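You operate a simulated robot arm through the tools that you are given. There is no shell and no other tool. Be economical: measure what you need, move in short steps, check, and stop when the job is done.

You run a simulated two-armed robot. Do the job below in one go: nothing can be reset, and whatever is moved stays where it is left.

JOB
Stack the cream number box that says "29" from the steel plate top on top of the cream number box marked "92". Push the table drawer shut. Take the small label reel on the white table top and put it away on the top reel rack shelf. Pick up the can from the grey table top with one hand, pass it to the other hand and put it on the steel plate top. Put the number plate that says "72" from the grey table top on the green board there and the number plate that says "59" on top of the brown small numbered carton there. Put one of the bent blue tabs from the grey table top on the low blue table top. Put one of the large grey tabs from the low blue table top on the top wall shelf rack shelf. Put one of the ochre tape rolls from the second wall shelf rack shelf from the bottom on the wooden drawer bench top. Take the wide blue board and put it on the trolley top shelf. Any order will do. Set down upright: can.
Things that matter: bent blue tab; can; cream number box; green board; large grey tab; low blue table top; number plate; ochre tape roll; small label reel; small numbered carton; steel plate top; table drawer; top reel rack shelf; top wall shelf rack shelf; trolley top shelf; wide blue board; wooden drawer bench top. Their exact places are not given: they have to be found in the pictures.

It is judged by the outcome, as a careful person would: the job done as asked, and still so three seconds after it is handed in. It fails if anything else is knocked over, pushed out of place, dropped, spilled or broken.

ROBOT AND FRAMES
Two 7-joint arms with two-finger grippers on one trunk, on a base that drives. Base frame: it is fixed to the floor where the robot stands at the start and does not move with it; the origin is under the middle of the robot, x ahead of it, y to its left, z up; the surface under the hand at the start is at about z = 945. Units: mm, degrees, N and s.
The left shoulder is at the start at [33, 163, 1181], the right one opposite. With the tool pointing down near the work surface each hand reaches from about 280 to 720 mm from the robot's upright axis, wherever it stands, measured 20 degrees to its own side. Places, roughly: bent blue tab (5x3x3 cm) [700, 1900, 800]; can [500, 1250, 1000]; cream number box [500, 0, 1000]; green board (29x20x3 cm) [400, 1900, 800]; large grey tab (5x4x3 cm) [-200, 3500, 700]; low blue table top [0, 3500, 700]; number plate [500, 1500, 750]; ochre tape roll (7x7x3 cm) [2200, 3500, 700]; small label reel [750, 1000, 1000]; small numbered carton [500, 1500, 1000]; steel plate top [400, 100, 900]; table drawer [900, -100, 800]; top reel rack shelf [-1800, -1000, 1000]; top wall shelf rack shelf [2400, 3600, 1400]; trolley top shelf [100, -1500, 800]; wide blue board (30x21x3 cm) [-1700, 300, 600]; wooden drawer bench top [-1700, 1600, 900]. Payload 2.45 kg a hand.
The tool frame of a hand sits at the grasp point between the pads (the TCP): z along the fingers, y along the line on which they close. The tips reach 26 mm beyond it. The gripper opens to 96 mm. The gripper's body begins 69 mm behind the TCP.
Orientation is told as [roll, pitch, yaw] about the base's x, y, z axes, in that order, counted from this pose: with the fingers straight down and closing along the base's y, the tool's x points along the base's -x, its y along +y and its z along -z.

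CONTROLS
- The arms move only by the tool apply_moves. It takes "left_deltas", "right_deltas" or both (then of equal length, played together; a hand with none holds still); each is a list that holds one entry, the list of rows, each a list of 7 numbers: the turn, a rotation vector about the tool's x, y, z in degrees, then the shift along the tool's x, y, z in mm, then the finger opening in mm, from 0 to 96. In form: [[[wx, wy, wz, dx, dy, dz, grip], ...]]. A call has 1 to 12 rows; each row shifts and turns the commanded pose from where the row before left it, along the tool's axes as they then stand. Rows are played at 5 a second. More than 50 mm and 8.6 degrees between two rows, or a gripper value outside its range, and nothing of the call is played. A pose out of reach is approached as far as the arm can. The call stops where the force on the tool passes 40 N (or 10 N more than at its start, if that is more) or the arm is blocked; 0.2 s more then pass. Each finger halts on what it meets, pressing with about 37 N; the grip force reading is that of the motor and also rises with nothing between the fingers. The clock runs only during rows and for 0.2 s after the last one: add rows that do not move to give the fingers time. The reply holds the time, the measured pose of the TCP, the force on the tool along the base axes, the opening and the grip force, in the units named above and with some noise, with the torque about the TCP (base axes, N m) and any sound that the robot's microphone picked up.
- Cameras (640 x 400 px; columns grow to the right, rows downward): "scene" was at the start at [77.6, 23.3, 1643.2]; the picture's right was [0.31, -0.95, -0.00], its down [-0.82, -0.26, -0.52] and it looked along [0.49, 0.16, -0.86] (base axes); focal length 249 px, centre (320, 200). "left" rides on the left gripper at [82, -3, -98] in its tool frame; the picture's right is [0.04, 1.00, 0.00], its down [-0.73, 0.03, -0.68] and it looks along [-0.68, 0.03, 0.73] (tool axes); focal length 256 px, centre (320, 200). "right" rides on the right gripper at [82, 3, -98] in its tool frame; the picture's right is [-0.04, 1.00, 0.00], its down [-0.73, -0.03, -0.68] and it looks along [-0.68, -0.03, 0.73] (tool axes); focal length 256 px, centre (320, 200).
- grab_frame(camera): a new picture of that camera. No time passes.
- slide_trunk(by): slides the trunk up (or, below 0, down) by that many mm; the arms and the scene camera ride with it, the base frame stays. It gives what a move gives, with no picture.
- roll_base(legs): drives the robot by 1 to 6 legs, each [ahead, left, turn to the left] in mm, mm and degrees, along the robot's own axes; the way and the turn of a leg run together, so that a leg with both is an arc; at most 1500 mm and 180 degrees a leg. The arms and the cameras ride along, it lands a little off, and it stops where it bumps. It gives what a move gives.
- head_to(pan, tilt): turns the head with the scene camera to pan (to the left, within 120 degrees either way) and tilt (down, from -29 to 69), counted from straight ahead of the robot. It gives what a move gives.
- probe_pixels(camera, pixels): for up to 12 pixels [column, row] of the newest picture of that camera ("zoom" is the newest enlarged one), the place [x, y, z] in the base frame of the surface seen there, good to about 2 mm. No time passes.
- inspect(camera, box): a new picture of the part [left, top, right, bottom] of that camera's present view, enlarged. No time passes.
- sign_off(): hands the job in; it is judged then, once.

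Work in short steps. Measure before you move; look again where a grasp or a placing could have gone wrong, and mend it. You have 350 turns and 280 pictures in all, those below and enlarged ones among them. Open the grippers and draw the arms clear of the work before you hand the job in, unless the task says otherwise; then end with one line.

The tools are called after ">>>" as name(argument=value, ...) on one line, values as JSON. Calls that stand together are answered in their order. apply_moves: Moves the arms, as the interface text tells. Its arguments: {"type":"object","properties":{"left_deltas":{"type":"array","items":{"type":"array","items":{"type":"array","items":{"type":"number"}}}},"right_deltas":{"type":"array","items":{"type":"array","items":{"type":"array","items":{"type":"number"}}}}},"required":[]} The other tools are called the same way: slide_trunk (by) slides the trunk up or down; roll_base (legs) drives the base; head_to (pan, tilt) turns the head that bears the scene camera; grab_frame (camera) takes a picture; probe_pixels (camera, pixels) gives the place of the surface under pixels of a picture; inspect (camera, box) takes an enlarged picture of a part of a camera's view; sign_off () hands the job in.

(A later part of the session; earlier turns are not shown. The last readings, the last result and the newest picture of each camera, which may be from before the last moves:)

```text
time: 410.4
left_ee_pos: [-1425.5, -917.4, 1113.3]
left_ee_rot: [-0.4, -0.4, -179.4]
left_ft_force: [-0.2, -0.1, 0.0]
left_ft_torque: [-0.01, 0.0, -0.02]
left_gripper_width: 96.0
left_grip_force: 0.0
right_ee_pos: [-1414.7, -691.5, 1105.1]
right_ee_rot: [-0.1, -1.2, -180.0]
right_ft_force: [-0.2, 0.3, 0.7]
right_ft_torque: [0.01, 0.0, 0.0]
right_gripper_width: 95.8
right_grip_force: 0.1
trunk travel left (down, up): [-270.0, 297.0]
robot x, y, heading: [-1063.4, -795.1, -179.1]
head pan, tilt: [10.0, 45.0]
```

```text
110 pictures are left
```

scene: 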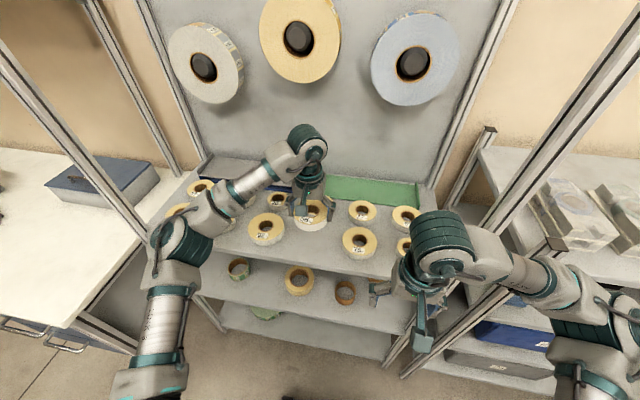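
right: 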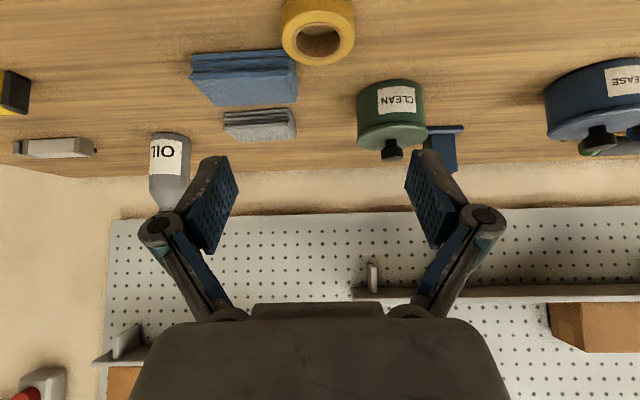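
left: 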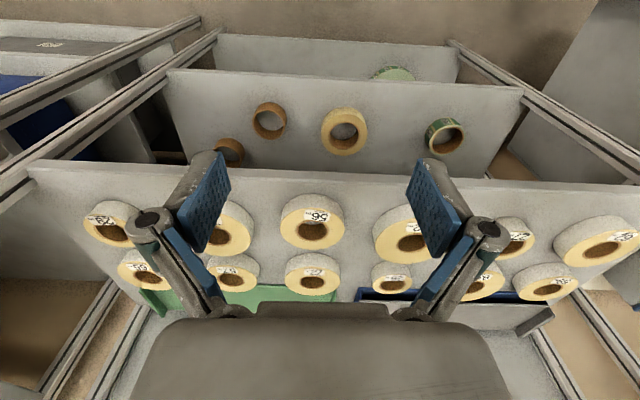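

Reel is in line on the top shelf. Now the blue board: I back off and strafe right to its rack.

>>> roll_base(legs=[[-330, 0, -1], [0, -1080, 0]])

>>> slide_trunk(by=-200)

>>> head_to(pan=0, tilt=35)

>>> grab_frame(camera="scene")

```text
time: 417.8
left_ee_pos: [-1107.9, 174.8, 1113.6]
left_ee_rot: [-0.7, -0.2, 179.9]
left_ft_force: [0.4, -0.6, 0.0]
left_ft_torque: [-0.03, 0.01, 0.0]
left_gripper_width: 95.9
left_grip_force: 0.0
right_ee_pos: [-1094.4, 400.2, 1106.0]
right_ee_rot: [-0.5, -1.1, 179.4]
right_ft_force: [-0.1, -0.2, -0.1]
right_ft_torque: [0.03, 0.0, 0.01]
right_gripper_width: 96.0
right_grip_force: 0.1
trunk travel left (down, up): [-270.0, 297.0]
robot x, y, heading: [-744.5, 303.5, -179.8]
head pan, tilt: [10.0, 45.0]
```

```text
time: 420.0
left_ee_pos: [-1103.9, 182.5, 915.8]
left_ee_rot: [-0.3, -0.6, 179.9]
left_ft_force: [0.9, -0.9, 0.3]
left_ft_torque: [0.01, 0.01, 0.04]
left_gripper_width: 96.1
left_grip_force: 0.1
right_ee_pos: [-1088.9, 408.3, 906.5]
right_ee_rot: [0.0, -1.4, 179.4]
right_ft_force: [0.5, 0.8, 0.4]
right_ft_torque: [-0.02, 0.0, 0.01]
right_gripper_width: 95.7
right_grip_force: 0.0
trunk travel left (down, up): [-70.0, 497.0]
robot x, y, heading: [-743.0, 300.8, -179.7]
head pan, tilt: [10.0, 45.0]
```

```text
time: 420.7
left_ee_pos: [-1105.9, 183.4, 915.2]
left_ee_rot: [-0.3, -0.4, 180.0]
left_ft_force: [0.8, 0.1, 1.0]
left_ft_torque: [0.03, 0.02, 0.02]
left_gripper_width: 96.0
left_grip_force: 0.1
right_ee_pos: [-1089.9, 406.2, 906.1]
right_ee_rot: [0.0, -1.3, 179.4]
right_ft_force: [0.1, -0.5, 0.4]
right_ft_torque: [0.04, 0.0, -0.03]
right_gripper_width: 95.8
right_grip_force: 0.1
trunk travel left (down, up): [-70.0, 497.0]
robot x, y, heading: [-739.8, 303.1, -179.6]
head pan, tilt: [0.0, 35.0]
```

```text
109 pictures are left
```

scene: 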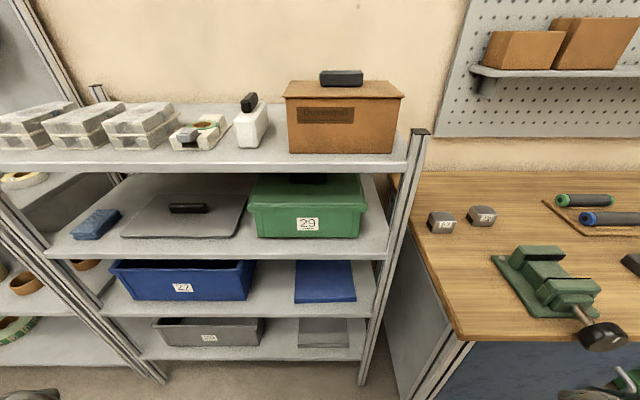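

The blue board lies at (325,282) on the third shelf. Zoom and probe.

>>> inspect(camera="scene", box=[240, 230, 400, 330])

>>> probe_pixels(camera="scene", pixels=[[297, 262], [352, 262], [295, 300], [355, 300], [325, 280], [325, 308], [325, 255], [270, 305], [370, 295], [250, 280], [392, 235], [325, 350]])

```text
4.00 times, centred on (320, 280) of scene
```

zoom: 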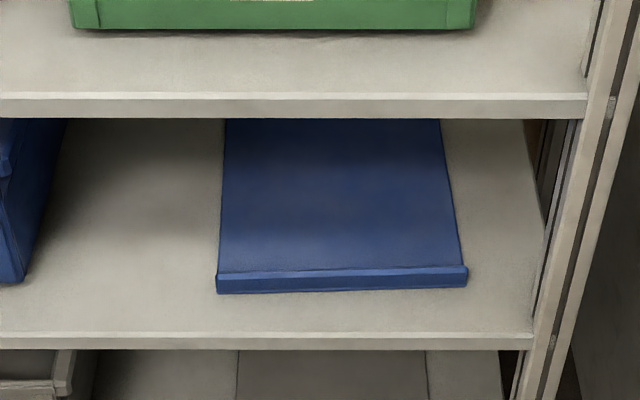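

```text
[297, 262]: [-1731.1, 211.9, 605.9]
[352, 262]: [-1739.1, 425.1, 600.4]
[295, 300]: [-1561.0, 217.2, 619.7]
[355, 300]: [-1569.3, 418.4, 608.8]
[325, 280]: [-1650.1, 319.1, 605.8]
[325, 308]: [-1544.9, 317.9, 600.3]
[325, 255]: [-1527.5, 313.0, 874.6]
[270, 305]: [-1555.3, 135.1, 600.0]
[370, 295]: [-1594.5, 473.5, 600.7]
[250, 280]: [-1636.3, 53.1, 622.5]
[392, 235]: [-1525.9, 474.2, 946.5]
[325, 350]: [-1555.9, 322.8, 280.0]
```

Board: front rim at x≈−1560, y 217–418, floor z 606, rim top ≈620; shelf front edge x −1527. Plan: hook the rim with a closed left hand, pull it out ~100 mm, then grip the rim edge vertically. I tuck the right arm up first and get a closer look.

>>> apply_moves(right_deltas=[[[0, 1.3, 0, 20, 10, -40, 96], [0, 0, 0, 20, 10, -40, 96], [0, 0, 0, 20, 10, -40, 96], [0, 0, 0, 10, 10, -40, 96], [0, 0, 0, 0, 0, -40, 96]]], left_deltas=[[[0, -8, 0, 0, 0, 0, 40], [0, -8, 0, 0, 0, 0, 0], [0, -8, 0, 0, 0, 0, 0], [0, -8, 0, 0, 0, 0, 0], [0, -8, 0, 0, 0, 0, 0]]])

>>> roll_base(legs=[[130, -110, -0.4]])

>>> slide_trunk(by=-60)

>>> head_to(pan=10, tilt=50)

>>> grab_frame(camera="scene")

>>> grab_frame(camera="left")

```text
time: 421.8
left_ee_pos: [-1101.0, 182.5, 924.2]
left_ee_rot: [-0.3, -35.1, 180.0]
left_ft_force: [3.8, 0.7, 21.1]
left_ft_torque: [-0.15, -3.2, 0.11]
left_gripper_width: 0.0
left_grip_force: 28.4
left hand out of reach, approached as far as the arm can: row 5
right_ee_pos: [-1013.9, 366.3, 1080.8]
right_ee_rot: [-0.2, -0.4, 179.6]
right_ft_force: [0.1, 0.1, 0.3]
right_ft_torque: [0.0, -0.01, 0.02]
right_gripper_width: 96.3
right_grip_force: 0.2
trunk travel left (down, up): [-70.0, 497.0]
robot x, y, heading: [-739.3, 303.9, -180.3]
head pan, tilt: [0.0, 35.0]
stopped in row 5 (left hand): the force on the tool passed its limit at 74 N (the readings are from after the stop); the commanded pose is now the measured one
```

```text
time: 423.5
left_ee_pos: [-1229.2, 295.4, 931.1]
left_ee_rot: [-0.2, -35.8, 179.9]
left_ft_force: [-6.8, 10.2, 18.3]
left_ft_torque: [-0.32, -2.78, 1.39]
left_gripper_width: 0.4
left_grip_force: 28.2
right_ee_pos: [-1137.7, 478.9, 1083.5]
right_ee_rot: [0.2, -0.9, 179.1]
right_ft_force: [1.5, 1.1, 1.8]
right_ft_torque: [-0.06, 0.03, -0.05]
right_gripper_width: 96.2
right_grip_force: 0.0
trunk travel left (down, up): [-70.0, 497.0]
robot x, y, heading: [-878.0, 412.6, 180.0]
head pan, tilt: [0.0, 35.0]
stopped in leg 1: the force on the tool passed its limit at 46 N (the readings are from after the stop); the commanded pose is now the measured one
```

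```text
time: 424.1
left_ee_pos: [-1239.8, 286.9, 890.8]
left_ee_rot: [-0.5, -32.8, -179.9]
left_ft_force: [-29.8, -9.7, 19.4]
left_ft_torque: [0.28, -3.82, -1.38]
left_gripper_width: 0.0
left_grip_force: 28.1
right_ee_pos: [-1143.7, 473.0, 1057.6]
right_ee_rot: [-0.5, -0.2, 179.0]
right_ft_force: [0.5, -0.5, 0.2]
right_ft_torque: [0.04, 0.05, 0.01]
right_gripper_width: 95.7
right_grip_force: 0.0
trunk travel left (down, up): [-47.0, 520.0]
robot x, y, heading: [-873.6, 410.9, 179.9]
head pan, tilt: [0.0, 35.0]
stopped: the force on the tool passed its limit at 66 N (the readings are from after the stop); the commanded pose is now the measured one
```

```text
time: 424.8
left_ee_pos: [-1235.6, 288.5, 893.8]
left_ee_rot: [-0.5, -32.7, -179.9]
left_ft_force: [-0.8, 8.5, 47.3]
left_ft_torque: [-0.35, -7.05, 1.22]
left_gripper_width: 0.1
left_grip_force: 28.0
right_ee_pos: [-1141.0, 473.1, 1059.1]
right_ee_rot: [-0.4, -0.4, 179.0]
right_ft_force: [-0.3, 14.9, -1.4]
right_ft_torque: [-1.78, 0.1, 0.39]
right_gripper_width: 96.0
right_grip_force: 0.0
trunk travel left (down, up): [-47.0, 520.0]
robot x, y, heading: [-875.8, 410.6, 180.1]
head pan, tilt: [10.0, 50.0]
```

```text
107 pictures are left
```

scene: 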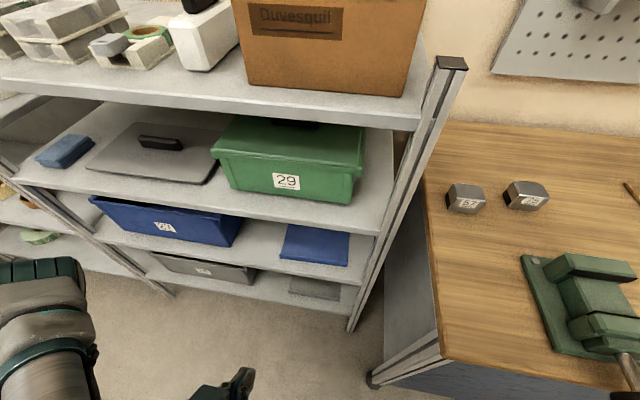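

```text
106 pictures are left
```

left: 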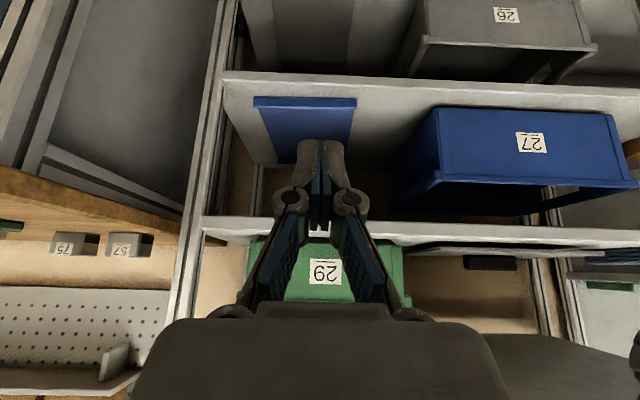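

The left hand pressed against the robot's own front again. I move it forward to free it.

>>> apply_moves(left_deltas=[[[0, 0, 0, -21, 0, 13.5, 0], [0, 0, 0, -25, 0, 16, 0], [0, 0, 0, -25, 0, 16, 0], [0, 0, 0, -25, 0, 16, 0], [0, 0, 0, 0, 0, 0, 0], [0, 0, 0, 0, 0, 0, 0]]])

>>> apply_moves(right_deltas=[[[0, 0, 0, 0, 0, -20, 96], [0, 0, 0, 0, -10, -20, 96], [0, 0, 0, 0, 0, 0, 96]]])

```text
time: 426.2
left_ee_pos: [-1349.7, 287.3, 892.9]
left_ee_rot: [-0.2, -32.8, 179.8]
left_ft_force: [-0.2, -0.4, 1.3]
left_ft_torque: [-0.03, -0.01, 0.0]
left_gripper_width: 0.1
left_grip_force: 28.4
right_ee_pos: [-1141.4, 474.9, 1059.5]
right_ee_rot: [-0.4, -0.3, 178.9]
right_ft_force: [-7.0, 26.0, -1.8]
right_ft_torque: [-3.17, -0.87, 0.43]
right_gripper_width: 96.0
right_grip_force: 0.2
trunk travel left (down, up): [-47.0, 520.0]
robot x, y, heading: [-876.9, 415.9, 179.8]
head pan, tilt: [10.0, 50.0]
```

```text
time: 426.5
left_ee_pos: [-1344.2, 287.5, 897.0]
left_ee_rot: [-0.1, -33.3, 179.7]
left_ft_force: [0.4, 0.2, 0.9]
left_ft_torque: [-0.04, 0.02, 0.0]
left_gripper_width: 0.2
left_grip_force: 28.4
right_ee_pos: [-1134.5, 476.0, 1063.1]
right_ee_rot: [-1.0, -0.8, 179.2]
right_ft_force: [1.0, 1.2, -1.1]
right_ft_torque: [-0.21, 0.09, 0.07]
right_gripper_width: 96.0
right_grip_force: 0.1
trunk travel left (down, up): [-47.0, 520.0]
robot x, y, heading: [-877.6, 411.2, 180.0]
head pan, tilt: [10.0, 50.0]
stopped in row 1 (right hand): the force on the tool passed its limit at 65 N (the readings are from after the stop); the commanded pose is now the measured one
```

The right hand is crowding the torso/neck. I move it out to the right and forward.

>>> apply_moves(right_deltas=[[[0, 0, 0, -15, -20, 0, 96], [0, 0, 0, -20, -25, 0, 96], [0, 0, 0, -20, -30, 0, 96], [0, 0, 0, 0, -30, 0, 96], [1, 0.8, 0, 0, 0, 0, 96]]])

>>> grab_frame(camera="scene")

```text
time: 427.7
left_ee_pos: [-1345.6, 288.4, 895.4]
left_ee_rot: [-0.2, -33.1, 179.8]
left_ft_force: [0.1, -0.3, 0.4]
left_ft_torque: [-0.02, 0.04, 0.0]
left_gripper_width: 0.0
left_grip_force: 28.8
right_ee_pos: [-1189.3, 568.5, 1040.7]
right_ee_rot: [-1.7, 0.3, 179.1]
right_ft_force: [-0.6, 0.3, -0.5]
right_ft_torque: [-0.06, -0.07, -0.01]
right_gripper_width: 96.4
right_grip_force: 0.0
right hand out of reach, approached as far as the arm can: row 3, 4, 5
trunk travel left (down, up): [-47.0, 520.0]
robot x, y, heading: [-875.7, 412.3, 180.0]
head pan, tilt: [10.0, 50.0]
```

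```text
105 pictures are left
```

scene: 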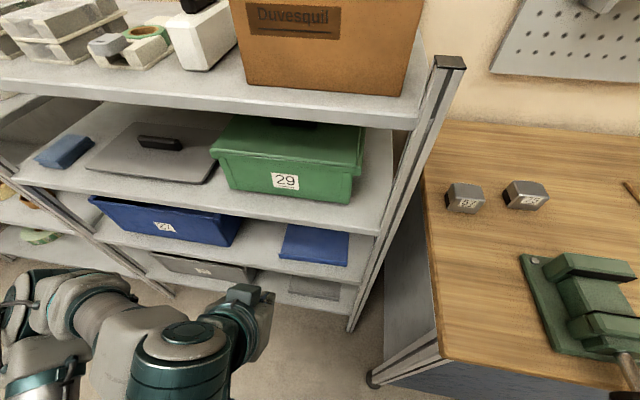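

I lower the trunk the rest and bring the left hand down to z≈690 in front of the shelf.

>>> slide_trunk(by=-40)

>>> apply_moves(left_deltas=[[[0, 0, 0, 19, -5, 30, 0], [0, 0, 0, 19, -5, 30, 0], [0, 0, 0, 19, -5, 30, 0], [0, 0, 0, 19, -5, 30, 0], [0, 0, 0, 19, -5, 30, 0], [0, -4, 0, 0, -5, 0, 0], [0, -4, 0, 0, 0, 0, 0], [0, 0, 0, 0, 0, 0, 0]]])

>>> grab_frame(camera="left")

>>> grab_frame(camera="scene")

```text
time: 428.5
left_ee_pos: [-1344.9, 287.9, 857.9]
left_ee_rot: [-0.2, -33.3, 179.6]
left_ft_force: [-0.3, 0.2, 0.7]
left_ft_torque: [0.02, 0.03, -0.01]
left_gripper_width: 0.0
left_grip_force: 28.6
right_ee_pos: [-1214.2, 568.9, 982.1]
right_ee_rot: [-1.8, 4.7, 179.1]
right_ft_force: [0.5, -0.6, 0.7]
right_ft_torque: [0.01, 0.08, 0.04]
right_gripper_width: 95.8
right_grip_force: 0.1
trunk travel left (down, up): [-7.0, 560.0]
robot x, y, heading: [-877.0, 412.6, 180.0]
head pan, tilt: [10.0, 50.0]
```

```text
time: 430.3
left_ee_pos: [-1361.9, 329.2, 680.5]
left_ee_rot: [-0.1, -41.1, 179.7]
left_ft_force: [-0.4, 0.3, -0.5]
left_ft_torque: [0.02, 0.02, 0.01]
left_gripper_width: 0.0
left_grip_force: 28.4
left hand out of reach, approached as far as the arm can: row 6, 7
right_ee_pos: [-1216.2, 568.7, 979.6]
right_ee_rot: [-1.7, 5.0, 179.2]
right_ft_force: [-1.2, 0.1, 1.0]
right_ft_torque: [-0.02, -0.01, -0.01]
right_gripper_width: 96.1
right_grip_force: 0.0
trunk travel left (down, up): [-7.0, 560.0]
robot x, y, heading: [-875.7, 413.4, 179.9]
head pan, tilt: [10.0, 50.0]
```

```text
104 pictures are left
```

left: 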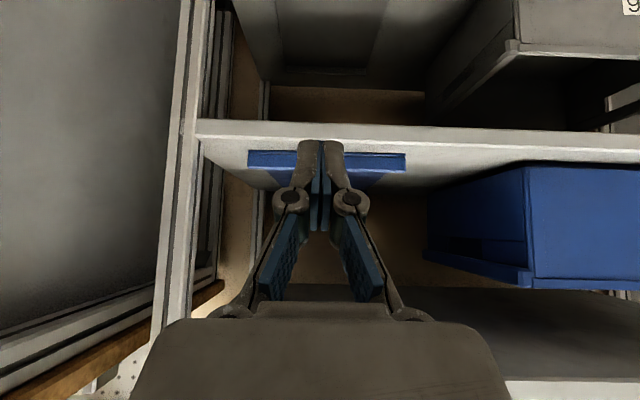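

```text
103 pictures are left
```

scene: 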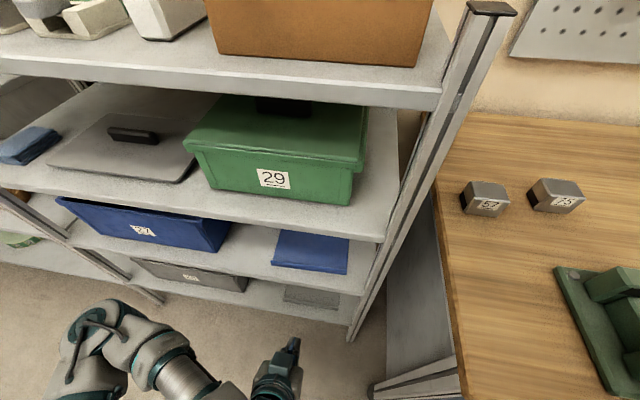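

I zoom on the board's rim to get its thickness and height.

>>> inspect(camera="scene", box=[260, 220, 360, 290])

>>> probe_pixels(camera="left", pixels=[[270, 152], [270, 166], [380, 155], [380, 168], [249, 158], [404, 160]])

```text
5.71 times, centred on (310, 255) of scene
```

zoom: 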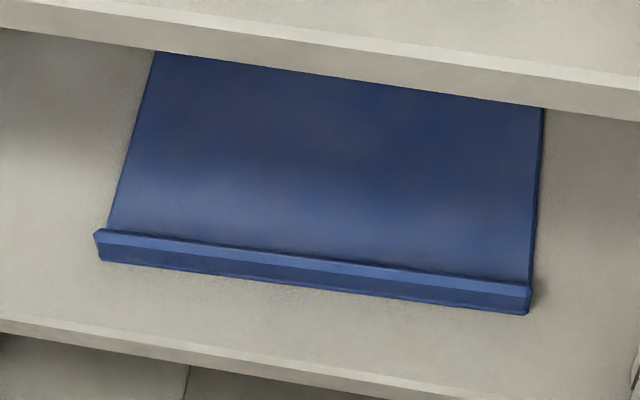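

```text
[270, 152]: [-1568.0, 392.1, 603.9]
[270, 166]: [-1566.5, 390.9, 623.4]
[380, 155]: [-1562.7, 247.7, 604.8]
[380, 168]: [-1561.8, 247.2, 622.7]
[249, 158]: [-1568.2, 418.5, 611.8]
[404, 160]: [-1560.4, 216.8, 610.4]
```

>>> probe_pixels(camera="zoom", pixels=[[310, 258], [310, 266], [310, 277], [310, 252], [310, 245], [310, 285], [310, 230], [200, 238], [450, 285]])

```text
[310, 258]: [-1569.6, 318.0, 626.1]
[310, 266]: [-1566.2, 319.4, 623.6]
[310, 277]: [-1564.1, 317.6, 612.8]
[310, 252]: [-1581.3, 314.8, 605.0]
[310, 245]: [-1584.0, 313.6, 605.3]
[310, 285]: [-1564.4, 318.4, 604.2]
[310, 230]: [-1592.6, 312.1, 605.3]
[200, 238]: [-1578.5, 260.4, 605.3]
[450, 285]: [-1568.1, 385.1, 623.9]
```

Rim is ~10 mm thick (x −1574…−1564), top 625, floor 605. I drive ahead 130 mm to bring it into reach.

>>> roll_base(legs=[[130, 0, 0]])

>>> apply_moves(left_deltas=[[[0, 0, 0, 0, 0, 0, 0], [0, 0, 0, 0, 0, 0, 0], [0, 0, 0, 0, 0, 0, 0], [0, 0, 0, 0, 0, 0, 0], [0, 0, 0, 0, 0, 0, 0], [0, 0, 0, 0, 0, 0, 0]]])

>>> grab_frame(camera="left")

>>> grab_frame(camera="scene")

```text
time: 431.8
left_ee_pos: [-1483.8, 329.1, 686.4]
left_ee_rot: [-0.4, -41.8, 179.7]
left_ft_force: [-0.5, 0.1, -0.4]
left_ft_torque: [-0.04, 0.01, 0.05]
left_gripper_width: 0.0
left_grip_force: 28.3
right_ee_pos: [-1331.4, 567.5, 987.4]
right_ee_rot: [-1.7, 3.6, 179.0]
right_ft_force: [0.7, 0.4, -0.4]
right_ft_torque: [-0.02, 0.0, 0.01]
right_gripper_width: 95.8
right_grip_force: 0.1
trunk travel left (down, up): [-7.0, 560.0]
robot x, y, heading: [-1003.2, 410.5, 179.6]
head pan, tilt: [10.0, 50.0]
stopped in leg 1: the robot was blocked; the commanded pose is now the measured one
```

```text
time: 433.1
left_ee_pos: [-1484.1, 328.8, 685.4]
left_ee_rot: [-0.4, -41.8, 179.7]
left_ft_force: [0.5, 0.1, -0.3]
left_ft_torque: [0.0, 0.01, 0.01]
left_gripper_width: 0.0
left_grip_force: 28.2
right_ee_pos: [-1331.7, 567.1, 988.2]
right_ee_rot: [-1.8, 3.7, 179.1]
right_ft_force: [0.2, -0.2, 0.3]
right_ft_torque: [0.03, -0.02, -0.03]
right_gripper_width: 95.9
right_grip_force: 0.0
trunk travel left (down, up): [-7.0, 560.0]
robot x, y, heading: [-1002.2, 410.8, 179.8]
head pan, tilt: [10.0, 50.0]
```

```text
101 pictures are left
```

left: 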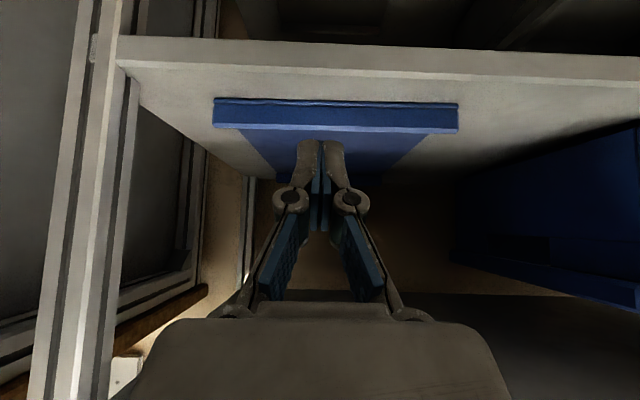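

```text
100 pictures are left
```

scene: 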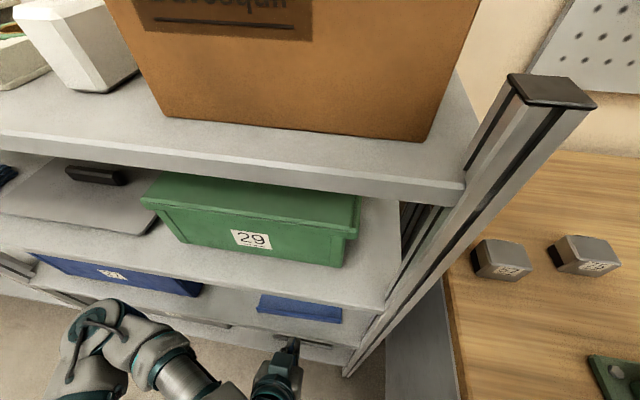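

The drive stopped 3 mm short as "blocked". I check the right arm versus the bench.

>>> head_to(pan=-50, tilt=60)

>>> grab_frame(camera="scene")

```text
time: 434.4
left_ee_pos: [-1482.8, 328.8, 686.3]
left_ee_rot: [-0.4, -41.8, 179.7]
left_ft_force: [0.0, -0.6, 0.5]
left_ft_torque: [0.03, 0.0, 0.02]
left_gripper_width: 0.0
left_grip_force: 28.6
right_ee_pos: [-1332.8, 566.8, 989.0]
right_ee_rot: [-1.8, 3.8, 179.1]
right_ft_force: [-0.1, 0.2, -0.5]
right_ft_torque: [0.02, -0.03, 0.01]
right_gripper_width: 96.0
right_grip_force: 0.0
trunk travel left (down, up): [-7.0, 560.0]
robot x, y, heading: [-1008.8, 412.9, 179.5]
head pan, tilt: [-50.0, 60.0]
```

```text
99 pictures are left
```

scene: 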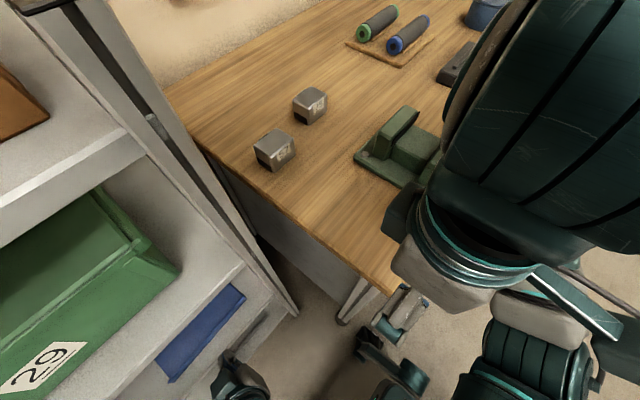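

The front wheel is close to the bench leg. I back off 15 mm and proceed with the left hand over the rim at z≈672.

>>> roll_base(legs=[[-15, 0, 0]])

>>> apply_moves(left_deltas=[[[0, 0, 0, 0, 0, 0, 0], [0, 0, 0, 0, 0, 0, 0], [0, 0, 0, 0, 0, 0, 0], [0, 0, 0, -16, 2, 18, 0], [0, 0, 0, -16, 2, 18, 0], [0, 0, 0, -16, 2, 18, 0], [0, 0, 0, -16, 2, 18, 0], [0, 0, 0, -16, 2, 18, 0], [0, 0, 0, 0, 0, 0, 0], [0, 0, 0, 0, 0, 0, 0]]])

>>> grab_frame(camera="left")

```text
time: 435.2
left_ee_pos: [-1472.9, 331.6, 681.7]
left_ee_rot: [-0.1, -41.2, 179.6]
left_ft_force: [-1.0, -0.3, -0.1]
left_ft_torque: [0.02, 0.03, 0.02]
left_gripper_width: 0.1
left_grip_force: 28.2
right_ee_pos: [-1323.4, 571.2, 982.0]
right_ee_rot: [-1.6, 4.4, 178.9]
right_ft_force: [0.0, -0.5, -0.4]
right_ft_torque: [0.01, 0.04, 0.0]
right_gripper_width: 96.0
right_grip_force: 0.1
trunk travel left (down, up): [-7.0, 560.0]
robot x, y, heading: [-989.8, 412.8, 179.8]
head pan, tilt: [-50.0, 60.0]
```

```text
time: 437.4
left_ee_pos: [-1591.0, 320.5, 669.7]
left_ee_rot: [-0.2, -41.8, 179.5]
left_ft_force: [0.5, -1.1, -0.3]
left_ft_torque: [0.03, 0.01, -0.05]
left_gripper_width: 0.0
left_grip_force: 28.9
right_ee_pos: [-1319.2, 572.2, 985.3]
right_ee_rot: [-1.6, 4.0, 179.0]
right_ft_force: [1.3, -0.6, 0.2]
right_ft_torque: [0.02, 0.01, -0.02]
right_gripper_width: 96.0
right_grip_force: 0.0
trunk travel left (down, up): [-7.0, 560.0]
robot x, y, heading: [-989.4, 415.2, 180.0]
head pan, tilt: [-50.0, 60.0]
```

```text
98 pictures are left
```

left: 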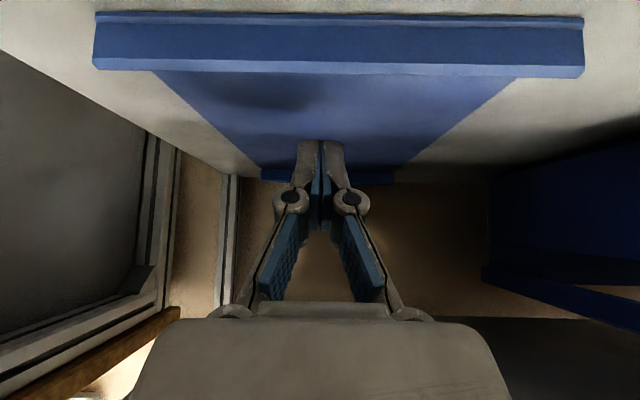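

Tips are beyond the rim. I lower ~32 mm to the board's floor.

>>> apply_moves(left_deltas=[[[0, 0, 0, 7, 0, 8.2, 0], [0, 0, 0, 7, 0, 8.2, 0], [0, 0, 0, 5.5, 0, 6.4, 0], [0, 0, 0, 0, 0, 0, 0]]])

>>> grab_frame(camera="left")

```text
time: 438.4
left_ee_pos: [-1590.3, 320.6, 640.3]
left_ee_rot: [-0.3, -41.7, 179.6]
left_ft_force: [-0.1, -0.6, 0.6]
left_ft_torque: [0.02, -0.01, -0.01]
left_gripper_width: 0.1
left_grip_force: 28.6
right_ee_pos: [-1320.0, 570.3, 984.6]
right_ee_rot: [-1.6, 4.0, 178.9]
right_ft_force: [0.0, 0.0, -1.8]
right_ft_torque: [-0.01, 0.01, -0.01]
right_gripper_width: 95.5
right_grip_force: 0.0
trunk travel left (down, up): [-7.0, 560.0]
robot x, y, heading: [-991.3, 414.2, 179.7]
head pan, tilt: [-50.0, 60.0]
```

```text
97 pictures are left
```

left: 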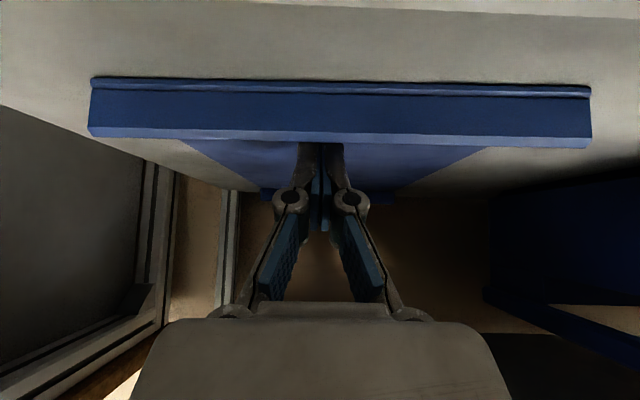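

Tips sit behind the rim. I pull straight back ~105 mm.

>>> apply_moves(left_deltas=[[[0, 0, 0, 2, 0, 2.3, 0], [0, 0, 0, 9, 0, -8, 0], [0, 0, 0, 9, 0, -8, 0], [0, 0, 0, 9, 0, -8, 0], [0, 0, 0, 9, 0, -8, 0], [0, 0, 0, 9, 0, -8, 0], [0, 0, 0, 9, 0, -8, 0], [0, 0, 0, 9, 0, -8, 0], [0, 0, 0, 0, 0, 0, 0]]])

>>> grab_frame(camera="left")

```text
time: 440.4
left_ee_pos: [-1505.8, 319.8, 639.8]
left_ee_rot: [-0.2, -41.7, 179.5]
left_ft_force: [0.2, 0.3, 1.1]
left_ft_torque: [0.02, 0.01, -0.02]
left_gripper_width: 0.0
left_grip_force: 28.3
right_ee_pos: [-1318.5, 570.1, 984.4]
right_ee_rot: [-1.5, 3.9, 178.9]
right_ft_force: [0.1, -0.3, 0.0]
right_ft_torque: [0.0, -0.02, 0.0]
right_gripper_width: 96.2
right_grip_force: 0.1
trunk travel left (down, up): [-7.0, 560.0]
robot x, y, heading: [-991.9, 410.0, 179.7]
head pan, tilt: [-50.0, 60.0]
```

```text
96 pictures are left
```

left: 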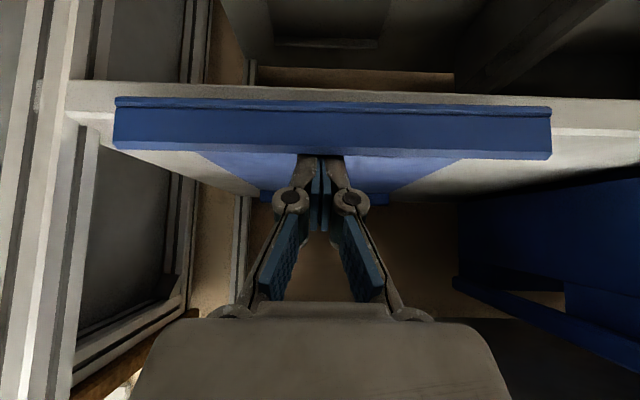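

The board follows. Probe its rim position relative to the shelf edge.

>>> probe_pixels(camera="left", pixels=[[200, 125], [450, 125], [330, 108], [330, 100], [90, 110], [590, 125], [330, 145]])

```text
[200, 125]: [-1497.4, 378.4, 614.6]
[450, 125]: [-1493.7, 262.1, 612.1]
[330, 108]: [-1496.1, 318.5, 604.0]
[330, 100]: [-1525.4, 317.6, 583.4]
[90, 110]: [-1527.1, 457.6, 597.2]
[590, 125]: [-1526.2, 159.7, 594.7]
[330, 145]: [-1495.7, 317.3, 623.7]
```

Overhang is 31 mm; I pull 45 mm more.

>>> apply_moves(left_deltas=[[[0, 0, 0, 10, 0, -5, 0], [0, 0, 0, 8.4, 0, -7.4, 0], [0, 0, 0, 8.4, 0, -7.4, 0], [0, 0, 0, 8.4, 0, -7.4, 0], [0, 0, 0, 0, 0, 0, 0]]])

>>> grab_frame(camera="left")

```text
time: 441.6
left_ee_pos: [-1474.7, 329.8, 634.4]
left_ee_rot: [0.0, -41.6, 179.5]
left_ft_force: [-0.6, -0.8, 0.4]
left_ft_torque: [0.05, 0.04, 0.01]
left_gripper_width: 0.1
left_grip_force: 28.7
left hand out of reach, approached as far as the arm can: row 3, 4
right_ee_pos: [-1319.7, 570.9, 984.1]
right_ee_rot: [-1.6, 4.0, 178.9]
right_ft_force: [0.2, 0.2, -0.4]
right_ft_torque: [-0.04, -0.01, -0.02]
right_gripper_width: 96.4
right_grip_force: 0.0
trunk travel left (down, up): [-7.0, 560.0]
robot x, y, heading: [-990.4, 409.3, 179.9]
head pan, tilt: [-50.0, 60.0]
```

```text
95 pictures are left
```

left: 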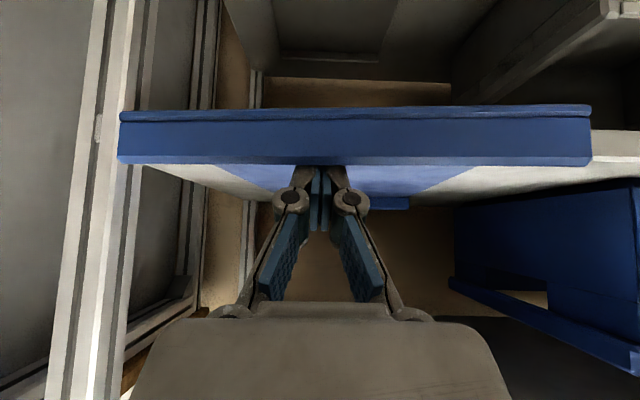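

The arm is at its inner limit; I draw the last bit by backing the base 25 mm.

>>> roll_base(legs=[[-25, 0, 0]])

>>> grab_frame(camera="left")

>>> probe_pixels(camera="left", pixels=[[200, 140], [500, 140], [330, 120], [330, 155], [122, 120], [588, 120]])

```text
time: 442.4
left_ee_pos: [-1449.7, 330.8, 634.3]
left_ee_rot: [-0.1, -41.7, 179.5]
left_ft_force: [-0.3, -0.4, 0.4]
left_ft_torque: [0.02, 0.0, 0.0]
left_gripper_width: 0.1
left_grip_force: 28.6
right_ee_pos: [-1292.6, 569.5, 985.4]
right_ee_rot: [-1.5, 4.0, 178.9]
right_ft_force: [0.7, -1.0, 0.4]
right_ft_torque: [0.01, 0.05, 0.02]
right_gripper_width: 95.8
right_grip_force: 0.1
trunk travel left (down, up): [-7.0, 560.0]
robot x, y, heading: [-962.2, 414.0, 180.1]
head pan, tilt: [-50.0, 60.0]
```

```text
94 pictures are left
```

left: 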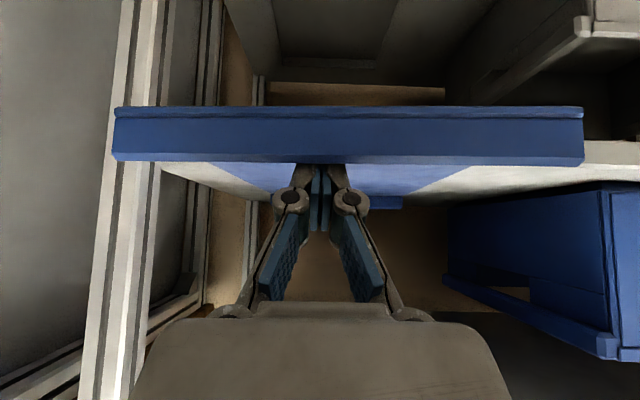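

```text
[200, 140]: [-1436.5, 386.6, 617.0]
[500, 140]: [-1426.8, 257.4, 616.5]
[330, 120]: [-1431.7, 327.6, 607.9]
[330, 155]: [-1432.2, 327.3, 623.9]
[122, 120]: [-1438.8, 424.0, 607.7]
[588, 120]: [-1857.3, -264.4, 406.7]
```

Overhang is now 95 mm with the board's centre still well on the shelf. I unhook upward, then back the base off 200 mm to try a level, forward-pointing grip.

>>> apply_moves(left_deltas=[[[0, 0, 0, -6, 0, 5, 0], [0, 0, 0, -12, 0, -13, 0], [0, 0, 0, -14, 0, -15, 0], [0, 0, 0, -14, 0, -15, 0], [0, 0, 0, -14, 0, -15, 0]]])

>>> roll_base(legs=[[-200, 0, 0]])

>>> head_to(pan=15, tilt=45)

>>> grab_frame(camera="scene")

```text
time: 443.6
left_ee_pos: [-1456.8, 329.2, 717.7]
left_ee_rot: [-0.2, -42.0, 179.6]
left_ft_force: [0.1, 0.4, 0.2]
left_ft_torque: [0.0, 0.02, -0.01]
left_gripper_width: 0.1
left_grip_force: 28.5
right_ee_pos: [-1290.0, 570.7, 986.0]
right_ee_rot: [-1.6, 4.2, 178.9]
right_ft_force: [0.5, 0.3, 0.6]
right_ft_torque: [-0.01, 0.0, 0.02]
right_gripper_width: 96.1
right_grip_force: 0.0
trunk travel left (down, up): [-7.0, 560.0]
robot x, y, heading: [-968.4, 414.8, 179.6]
head pan, tilt: [-50.0, 60.0]
```

```text
time: 445.3
left_ee_pos: [-1249.5, 326.6, 716.5]
left_ee_rot: [-0.1, -42.1, 179.8]
left_ft_force: [0.8, -0.9, -0.1]
left_ft_torque: [-0.03, -0.01, 0.02]
left_gripper_width: 0.0
left_grip_force: 28.9
right_ee_pos: [-1083.7, 568.9, 987.1]
right_ee_rot: [-1.6, 4.2, 179.2]
right_ft_force: [-0.2, -0.6, -0.2]
right_ft_torque: [0.01, -0.03, -0.03]
right_gripper_width: 95.9
right_grip_force: 0.0
trunk travel left (down, up): [-7.0, 560.0]
robot x, y, heading: [-760.6, 413.0, -180.2]
head pan, tilt: [-50.0, 60.0]
```

```text
time: 446.6
left_ee_pos: [-1247.5, 326.1, 719.2]
left_ee_rot: [-0.1, -42.3, 179.7]
left_ft_force: [0.7, -0.2, 0.2]
left_ft_torque: [0.0, 0.01, 0.03]
left_gripper_width: 0.1
left_grip_force: 28.1
right_ee_pos: [-1080.3, 568.5, 985.6]
right_ee_rot: [-1.6, 4.5, 179.2]
right_ft_force: [-0.2, -0.1, -0.3]
right_ft_torque: [-0.01, -0.02, 0.0]
right_gripper_width: 95.9
right_grip_force: 0.1
trunk travel left (down, up): [-7.0, 560.0]
robot x, y, heading: [-758.1, 414.5, -180.3]
head pan, tilt: [15.0, 45.0]
```

```text
93 pictures are left
```

scene: 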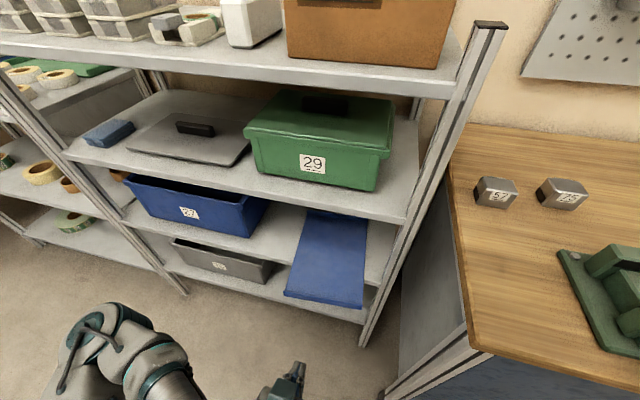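

The board overhangs as planned. I extend and pitch the left hand toward −90°.

>>> apply_moves(left_deltas=[[[0, 0, 0, -22, 0, 20, 0], [0, -8, 0, -22, 0, 20, 0], [0, -8, 0, -20, 0, 22, 0], [0, -8, 0, 0, 0, 0, 0], [0, -8, 0, 0, 0, 0, 0], [0, -8, 0, 0, 0, 0, 0], [0, -7.7, 0, 0, 0, 0, 0], [0, 0, 0, 0, 0, 0, 0]]])

>>> grab_frame(camera="scene")

```text
time: 448.4
left_ee_pos: [-1336.6, 324.6, 720.9]
left_ee_rot: [-133.3, -89.8, -46.9]
left_ft_force: [-0.3, 0.0, 0.0]
left_ft_torque: [0.03, 0.02, 0.0]
left_gripper_width: 0.0
left_grip_force: 29.1
right_ee_pos: [-1080.7, 566.9, 986.2]
right_ee_rot: [-1.7, 4.7, 179.2]
right_ft_force: [0.0, -0.1, 0.1]
right_ft_torque: [0.02, -0.03, 0.04]
right_gripper_width: 96.1
right_grip_force: 0.0
trunk travel left (down, up): [-7.0, 560.0]
robot x, y, heading: [-758.8, 409.4, -179.9]
head pan, tilt: [15.0, 45.0]
```

```text
92 pictures are left
```

scene: 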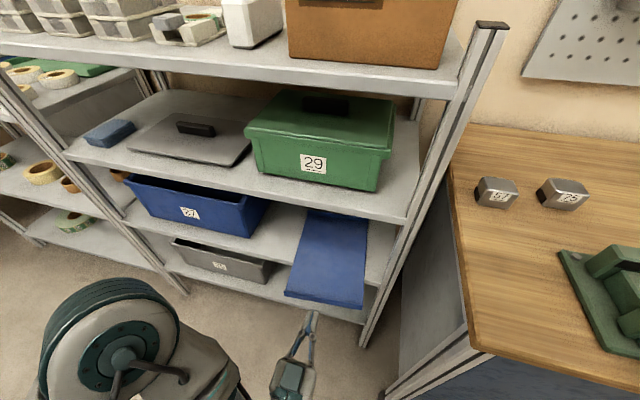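

−90° is reached. Now roll about the finger axis by +88° so the fingers close vertically.

>>> apply_moves(left_deltas=[[[0, 0, 8, 0, 0, 0, 60], [0, 0, 8, 0, 0, 0, 60], [0, 0, 8, 0, 0, 0, 60], [0, 0, 8, 0, 0, 0, 60], [0, 0, 8, 0, 0, 0, 60], [0, 0, 8, 0, 0, 0, 60], [0, 0, 8, 0, 0, 0, 60], [0, 0, 8, 0, 0, 0, 60], [0, 0, 8, 0, 0, 0, 60], [0, 0, 8, 0, 0, 0, 60], [0, 0, 8, 0, 0, 0, 60], [0, 0, 2, 0, 0, 0, 60]]])

>>> grab_frame(camera="left")

>>> grab_frame(camera="scene")

```text
time: 451.0
left_ee_pos: [-1335.8, 327.8, 720.9]
left_ee_rot: [90.1, 0.0, 89.7]
left_ft_force: [-0.3, 0.0, -0.1]
left_ft_torque: [0.03, -0.01, 0.02]
left_gripper_width: 59.8
left_grip_force: 0.1
right_ee_pos: [-1080.1, 568.1, 984.7]
right_ee_rot: [-1.7, 4.5, 179.2]
right_ft_force: [0.3, 0.8, -0.1]
right_ft_torque: [0.0, -0.01, 0.0]
right_gripper_width: 96.2
right_grip_force: 0.1
trunk travel left (down, up): [-7.0, 560.0]
robot x, y, heading: [-761.2, 410.2, -179.8]
head pan, tilt: [15.0, 45.0]
```

```text
91 pictures are left
```

left: 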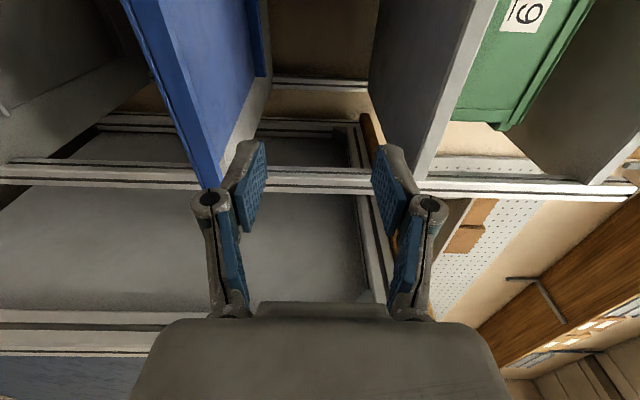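

```text
90 pictures are left
```

scene: 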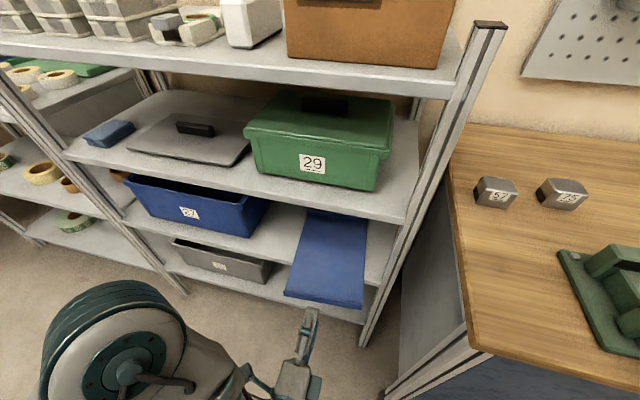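

The hand is level: tool y up, z ahead. I lower it to z≈613 in front of the rim and look.

>>> apply_moves(left_deltas=[[[0, 0, 0, 1.5, -27, 0, 60], [0, 0, 0, 1.5, -27, 0, 60], [0, 0, 0, 1.5, -27, 0, 60], [0, 0, 0, 1.5, -27, 0, 60], [0, 0, 0, 0, 0, 0, 60], [0, 0, 0, 0, 0, 0, 60]]])

>>> grab_frame(camera="left")

```text
time: 452.4
left_ee_pos: [-1323.5, 361.8, 637.9]
left_ee_rot: [89.9, 0.0, 90.0]
left_ft_force: [0.1, -0.7, -0.4]
left_ft_torque: [0.01, 0.0, 0.01]
left_gripper_width: 59.9
left_grip_force: 0.1
left hand out of reach, approached as far as the arm can: row 1, 2, 3, 4
right_ee_pos: [-1079.6, 569.2, 985.5]
right_ee_rot: [-1.6, 4.5, 179.2]
right_ft_force: [0.2, 0.1, 0.4]
right_ft_torque: [-0.03, 0.0, 0.05]
right_gripper_width: 96.1
right_grip_force: 0.1
trunk travel left (down, up): [-7.0, 560.0]
robot x, y, heading: [-757.7, 413.0, -180.0]
head pan, tilt: [15.0, 45.0]
```

```text
89 pictures are left
```

left: 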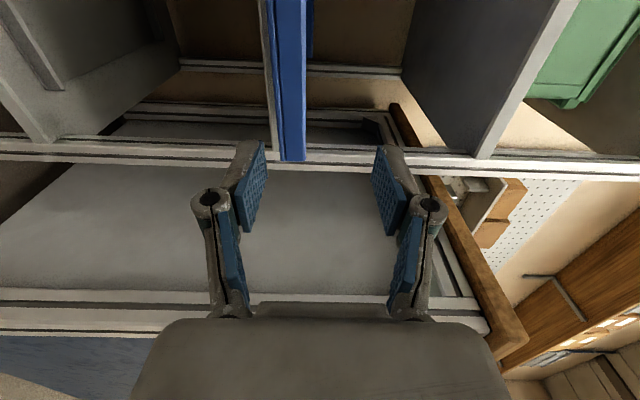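

It's at a near limit; further out it can go lower. I advance 65 mm, then lower and recentre.

>>> apply_moves(left_deltas=[[[0, 0, 0, 10, 0, 20, 70], [0, 0, 0, 10, 0, 22, 70], [0, 0, 0, 10, 0, 22, 70], [0, 0, 0, 8, -12, 0, 70], [0, 0, 0, 0, -13, 0, 70], [0, 0, 0, 0, 0, 0, 70], [0, 0, 0, 0, 0, 0, 70]]])

>>> grab_frame(camera="left")

```text
time: 454.0
left_ee_pos: [-1367.4, 373.5, 645.0]
left_ee_rot: [89.8, 0.0, 89.9]
left_ft_force: [0.6, -0.1, -0.4]
left_ft_torque: [0.03, 0.01, -0.03]
left_gripper_width: 70.0
left_grip_force: 0.0
left hand out of reach, approached as far as the arm can: row 1, 2, 3, 4, 5
right_ee_pos: [-1081.2, 569.7, 984.4]
right_ee_rot: [-1.6, 4.6, 179.2]
right_ft_force: [0.1, 0.7, 0.7]
right_ft_torque: [-0.01, -0.02, 0.0]
right_gripper_width: 95.9
right_grip_force: 0.0
trunk travel left (down, up): [-7.0, 560.0]
robot x, y, heading: [-757.9, 413.5, -180.2]
head pan, tilt: [15.0, 45.0]
```

```text
88 pictures are left
```

left: 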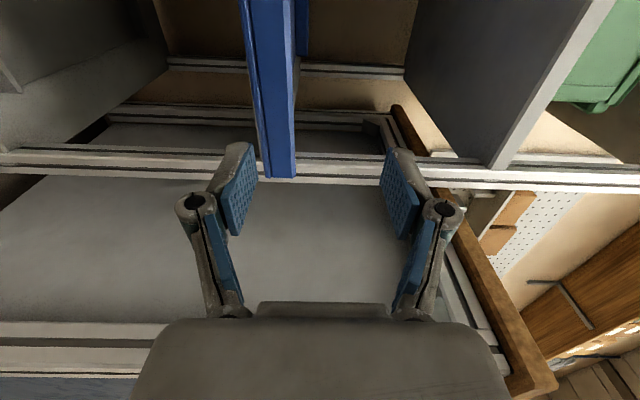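

The arm favours the robot's midline at this height. I strafe the base 110 mm left so that the board lies straight ahead.

>>> roll_base(legs=[[0, 110, 0]])

>>> apply_moves(left_deltas=[[[0, 0, 0, -20, -8, 0, 70], [0, 0, 0, -20, -8, 0, 70], [0, 0, 0, -15, -8, 0, 70], [0, 0, 0, 0, -8, 0, 70], [0, 0, 0, 0, 0, 0, 70], [0, 0, 0, 0, 0, 0, 70]]])

>>> grab_frame(camera="left")

```text
time: 455.2
left_ee_pos: [-1367.3, 284.2, 643.5]
left_ee_rot: [89.7, 1.1, 90.1]
left_ft_force: [0.4, -0.5, -0.7]
left_ft_torque: [0.0, 0.04, 0.0]
left_gripper_width: 69.8
left_grip_force: 0.1
right_ee_pos: [-1083.7, 487.3, 978.9]
right_ee_rot: [-0.4, 4.9, 179.4]
right_ft_force: [-0.5, 0.5, 0.2]
right_ft_torque: [-0.07, -0.1, 0.0]
right_gripper_width: 96.1
right_grip_force: 0.0
trunk travel left (down, up): [-7.0, 560.0]
robot x, y, heading: [-756.7, 309.8, -179.8]
head pan, tilt: [15.0, 45.0]
```

```text
time: 456.6
left_ee_pos: [-1361.3, 340.2, 616.7]
left_ee_rot: [90.2, 0.4, 89.9]
left_ft_force: [-0.4, 0.0, 0.5]
left_ft_torque: [-0.01, -0.01, 0.01]
left_gripper_width: 70.2
left_grip_force: 0.1
right_ee_pos: [-1077.5, 484.2, 983.0]
right_ee_rot: [-0.9, 5.1, 179.3]
right_ft_force: [-0.1, 0.3, -0.1]
right_ft_torque: [-0.03, 0.0, -0.01]
right_gripper_width: 96.1
right_grip_force: 0.0
trunk travel left (down, up): [-7.0, 560.0]
robot x, y, heading: [-762.1, 317.4, -179.9]
head pan, tilt: [15.0, 45.0]
```

```text
87 pictures are left
```

left: 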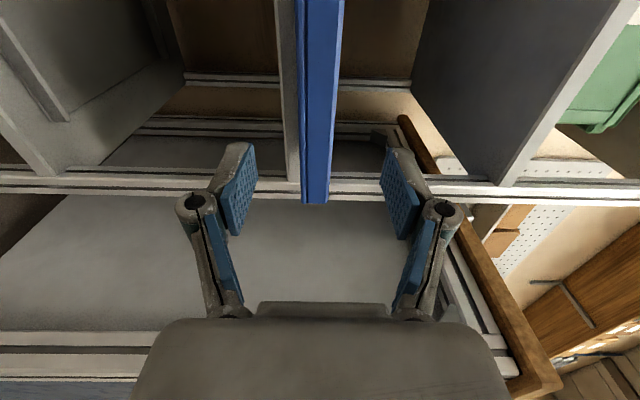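

Level with the board now (z 617). I advance ~88 mm so the pads straddle the rim edge.

>>> apply_moves(left_deltas=[[[0, 0, 0, 3, -1, 18, 70], [0, 0, 0, 3, -1, 18, 70], [0, 0, 0, 3, -1, 18, 70], [0, 0, 0, 0, 0, 18, 70], [0, 0, 0, 0, 0, 16, 70], [0, 0, 0, 0, 0, 0, 70]]])

>>> grab_frame(camera="left")

>>> grab_frame(camera="scene")

```text
time: 458.0
left_ee_pos: [-1449.8, 321.6, 620.2]
left_ee_rot: [90.1, -0.4, 90.4]
left_ft_force: [0.0, 0.3, -0.2]
left_ft_torque: [-0.02, 0.0, 0.05]
left_gripper_width: 69.9
left_grip_force: 0.1
left hand out of reach, approached as far as the arm can: row 4, 5
right_ee_pos: [-1077.7, 461.2, 986.3]
right_ee_rot: [-1.9, 5.0, 179.2]
right_ft_force: [-0.5, -0.1, 0.3]
right_ft_torque: [-0.01, -0.01, -0.02]
right_gripper_width: 95.8
right_grip_force: 0.1
trunk travel left (down, up): [-7.0, 560.0]
robot x, y, heading: [-757.8, 312.6, -179.6]
head pan, tilt: [15.0, 45.0]
```

```text
86 pictures are left
```

left: 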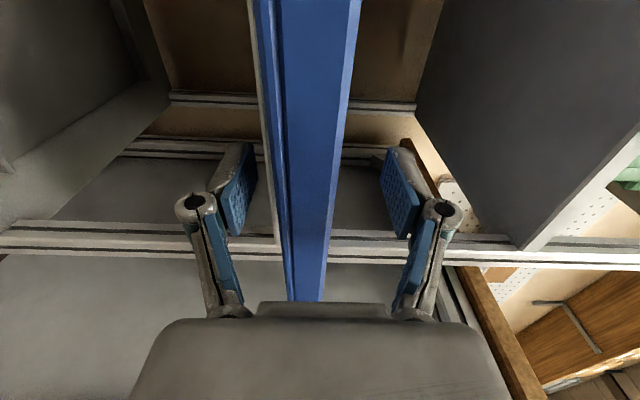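

```text
85 pictures are left
```

scene: 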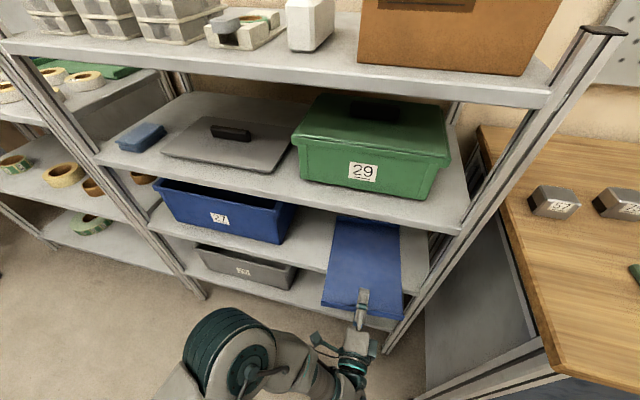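

The fingers straddle the rim edge. I lower ~5 mm to centre on the board and close.

>>> apply_moves(left_deltas=[[[0, 0, 0, 0, -5, 0, 70], [0, 0, 0, 0, 0, 0, 50], [0, 0, 0, 0, 0, 0, 30], [0, 0, 0, 0, 0, 0, 15], [0, 0, 0, 0, 0, 0, 10], [0, 0, 0, 0, 0, 0, 10]]])

>>> grab_frame(camera="left")

```text
time: 459.4
left_ee_pos: [-1448.0, 316.5, 616.5]
left_ee_rot: [90.1, -1.0, 90.4]
left_ft_force: [0.8, -0.3, -1.6]
left_ft_torque: [-0.01, -0.25, -0.02]
left_gripper_width: 23.7
left_grip_force: 37.2
left hand out of reach, approached as far as the arm can: row 1
right_ee_pos: [-1078.3, 453.8, 985.4]
right_ee_rot: [-2.4, 5.2, 179.2]
right_ft_force: [-0.1, -0.3, 0.3]
right_ft_torque: [0.01, -0.03, -0.04]
right_gripper_width: 95.9
right_grip_force: 0.1
trunk travel left (down, up): [-7.0, 560.0]
robot x, y, heading: [-756.9, 308.4, -179.7]
head pan, tilt: [15.0, 45.0]
```

```text
84 pictures are left
```

left: 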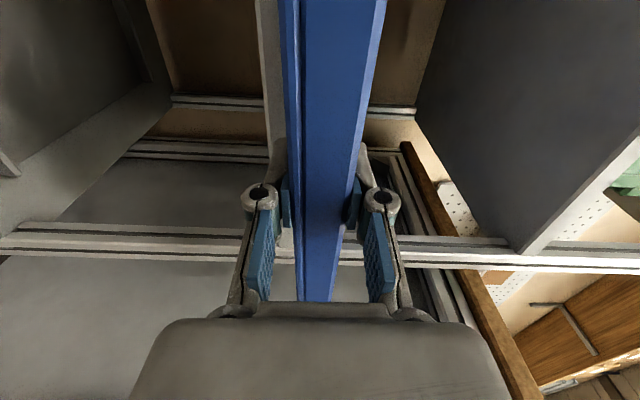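

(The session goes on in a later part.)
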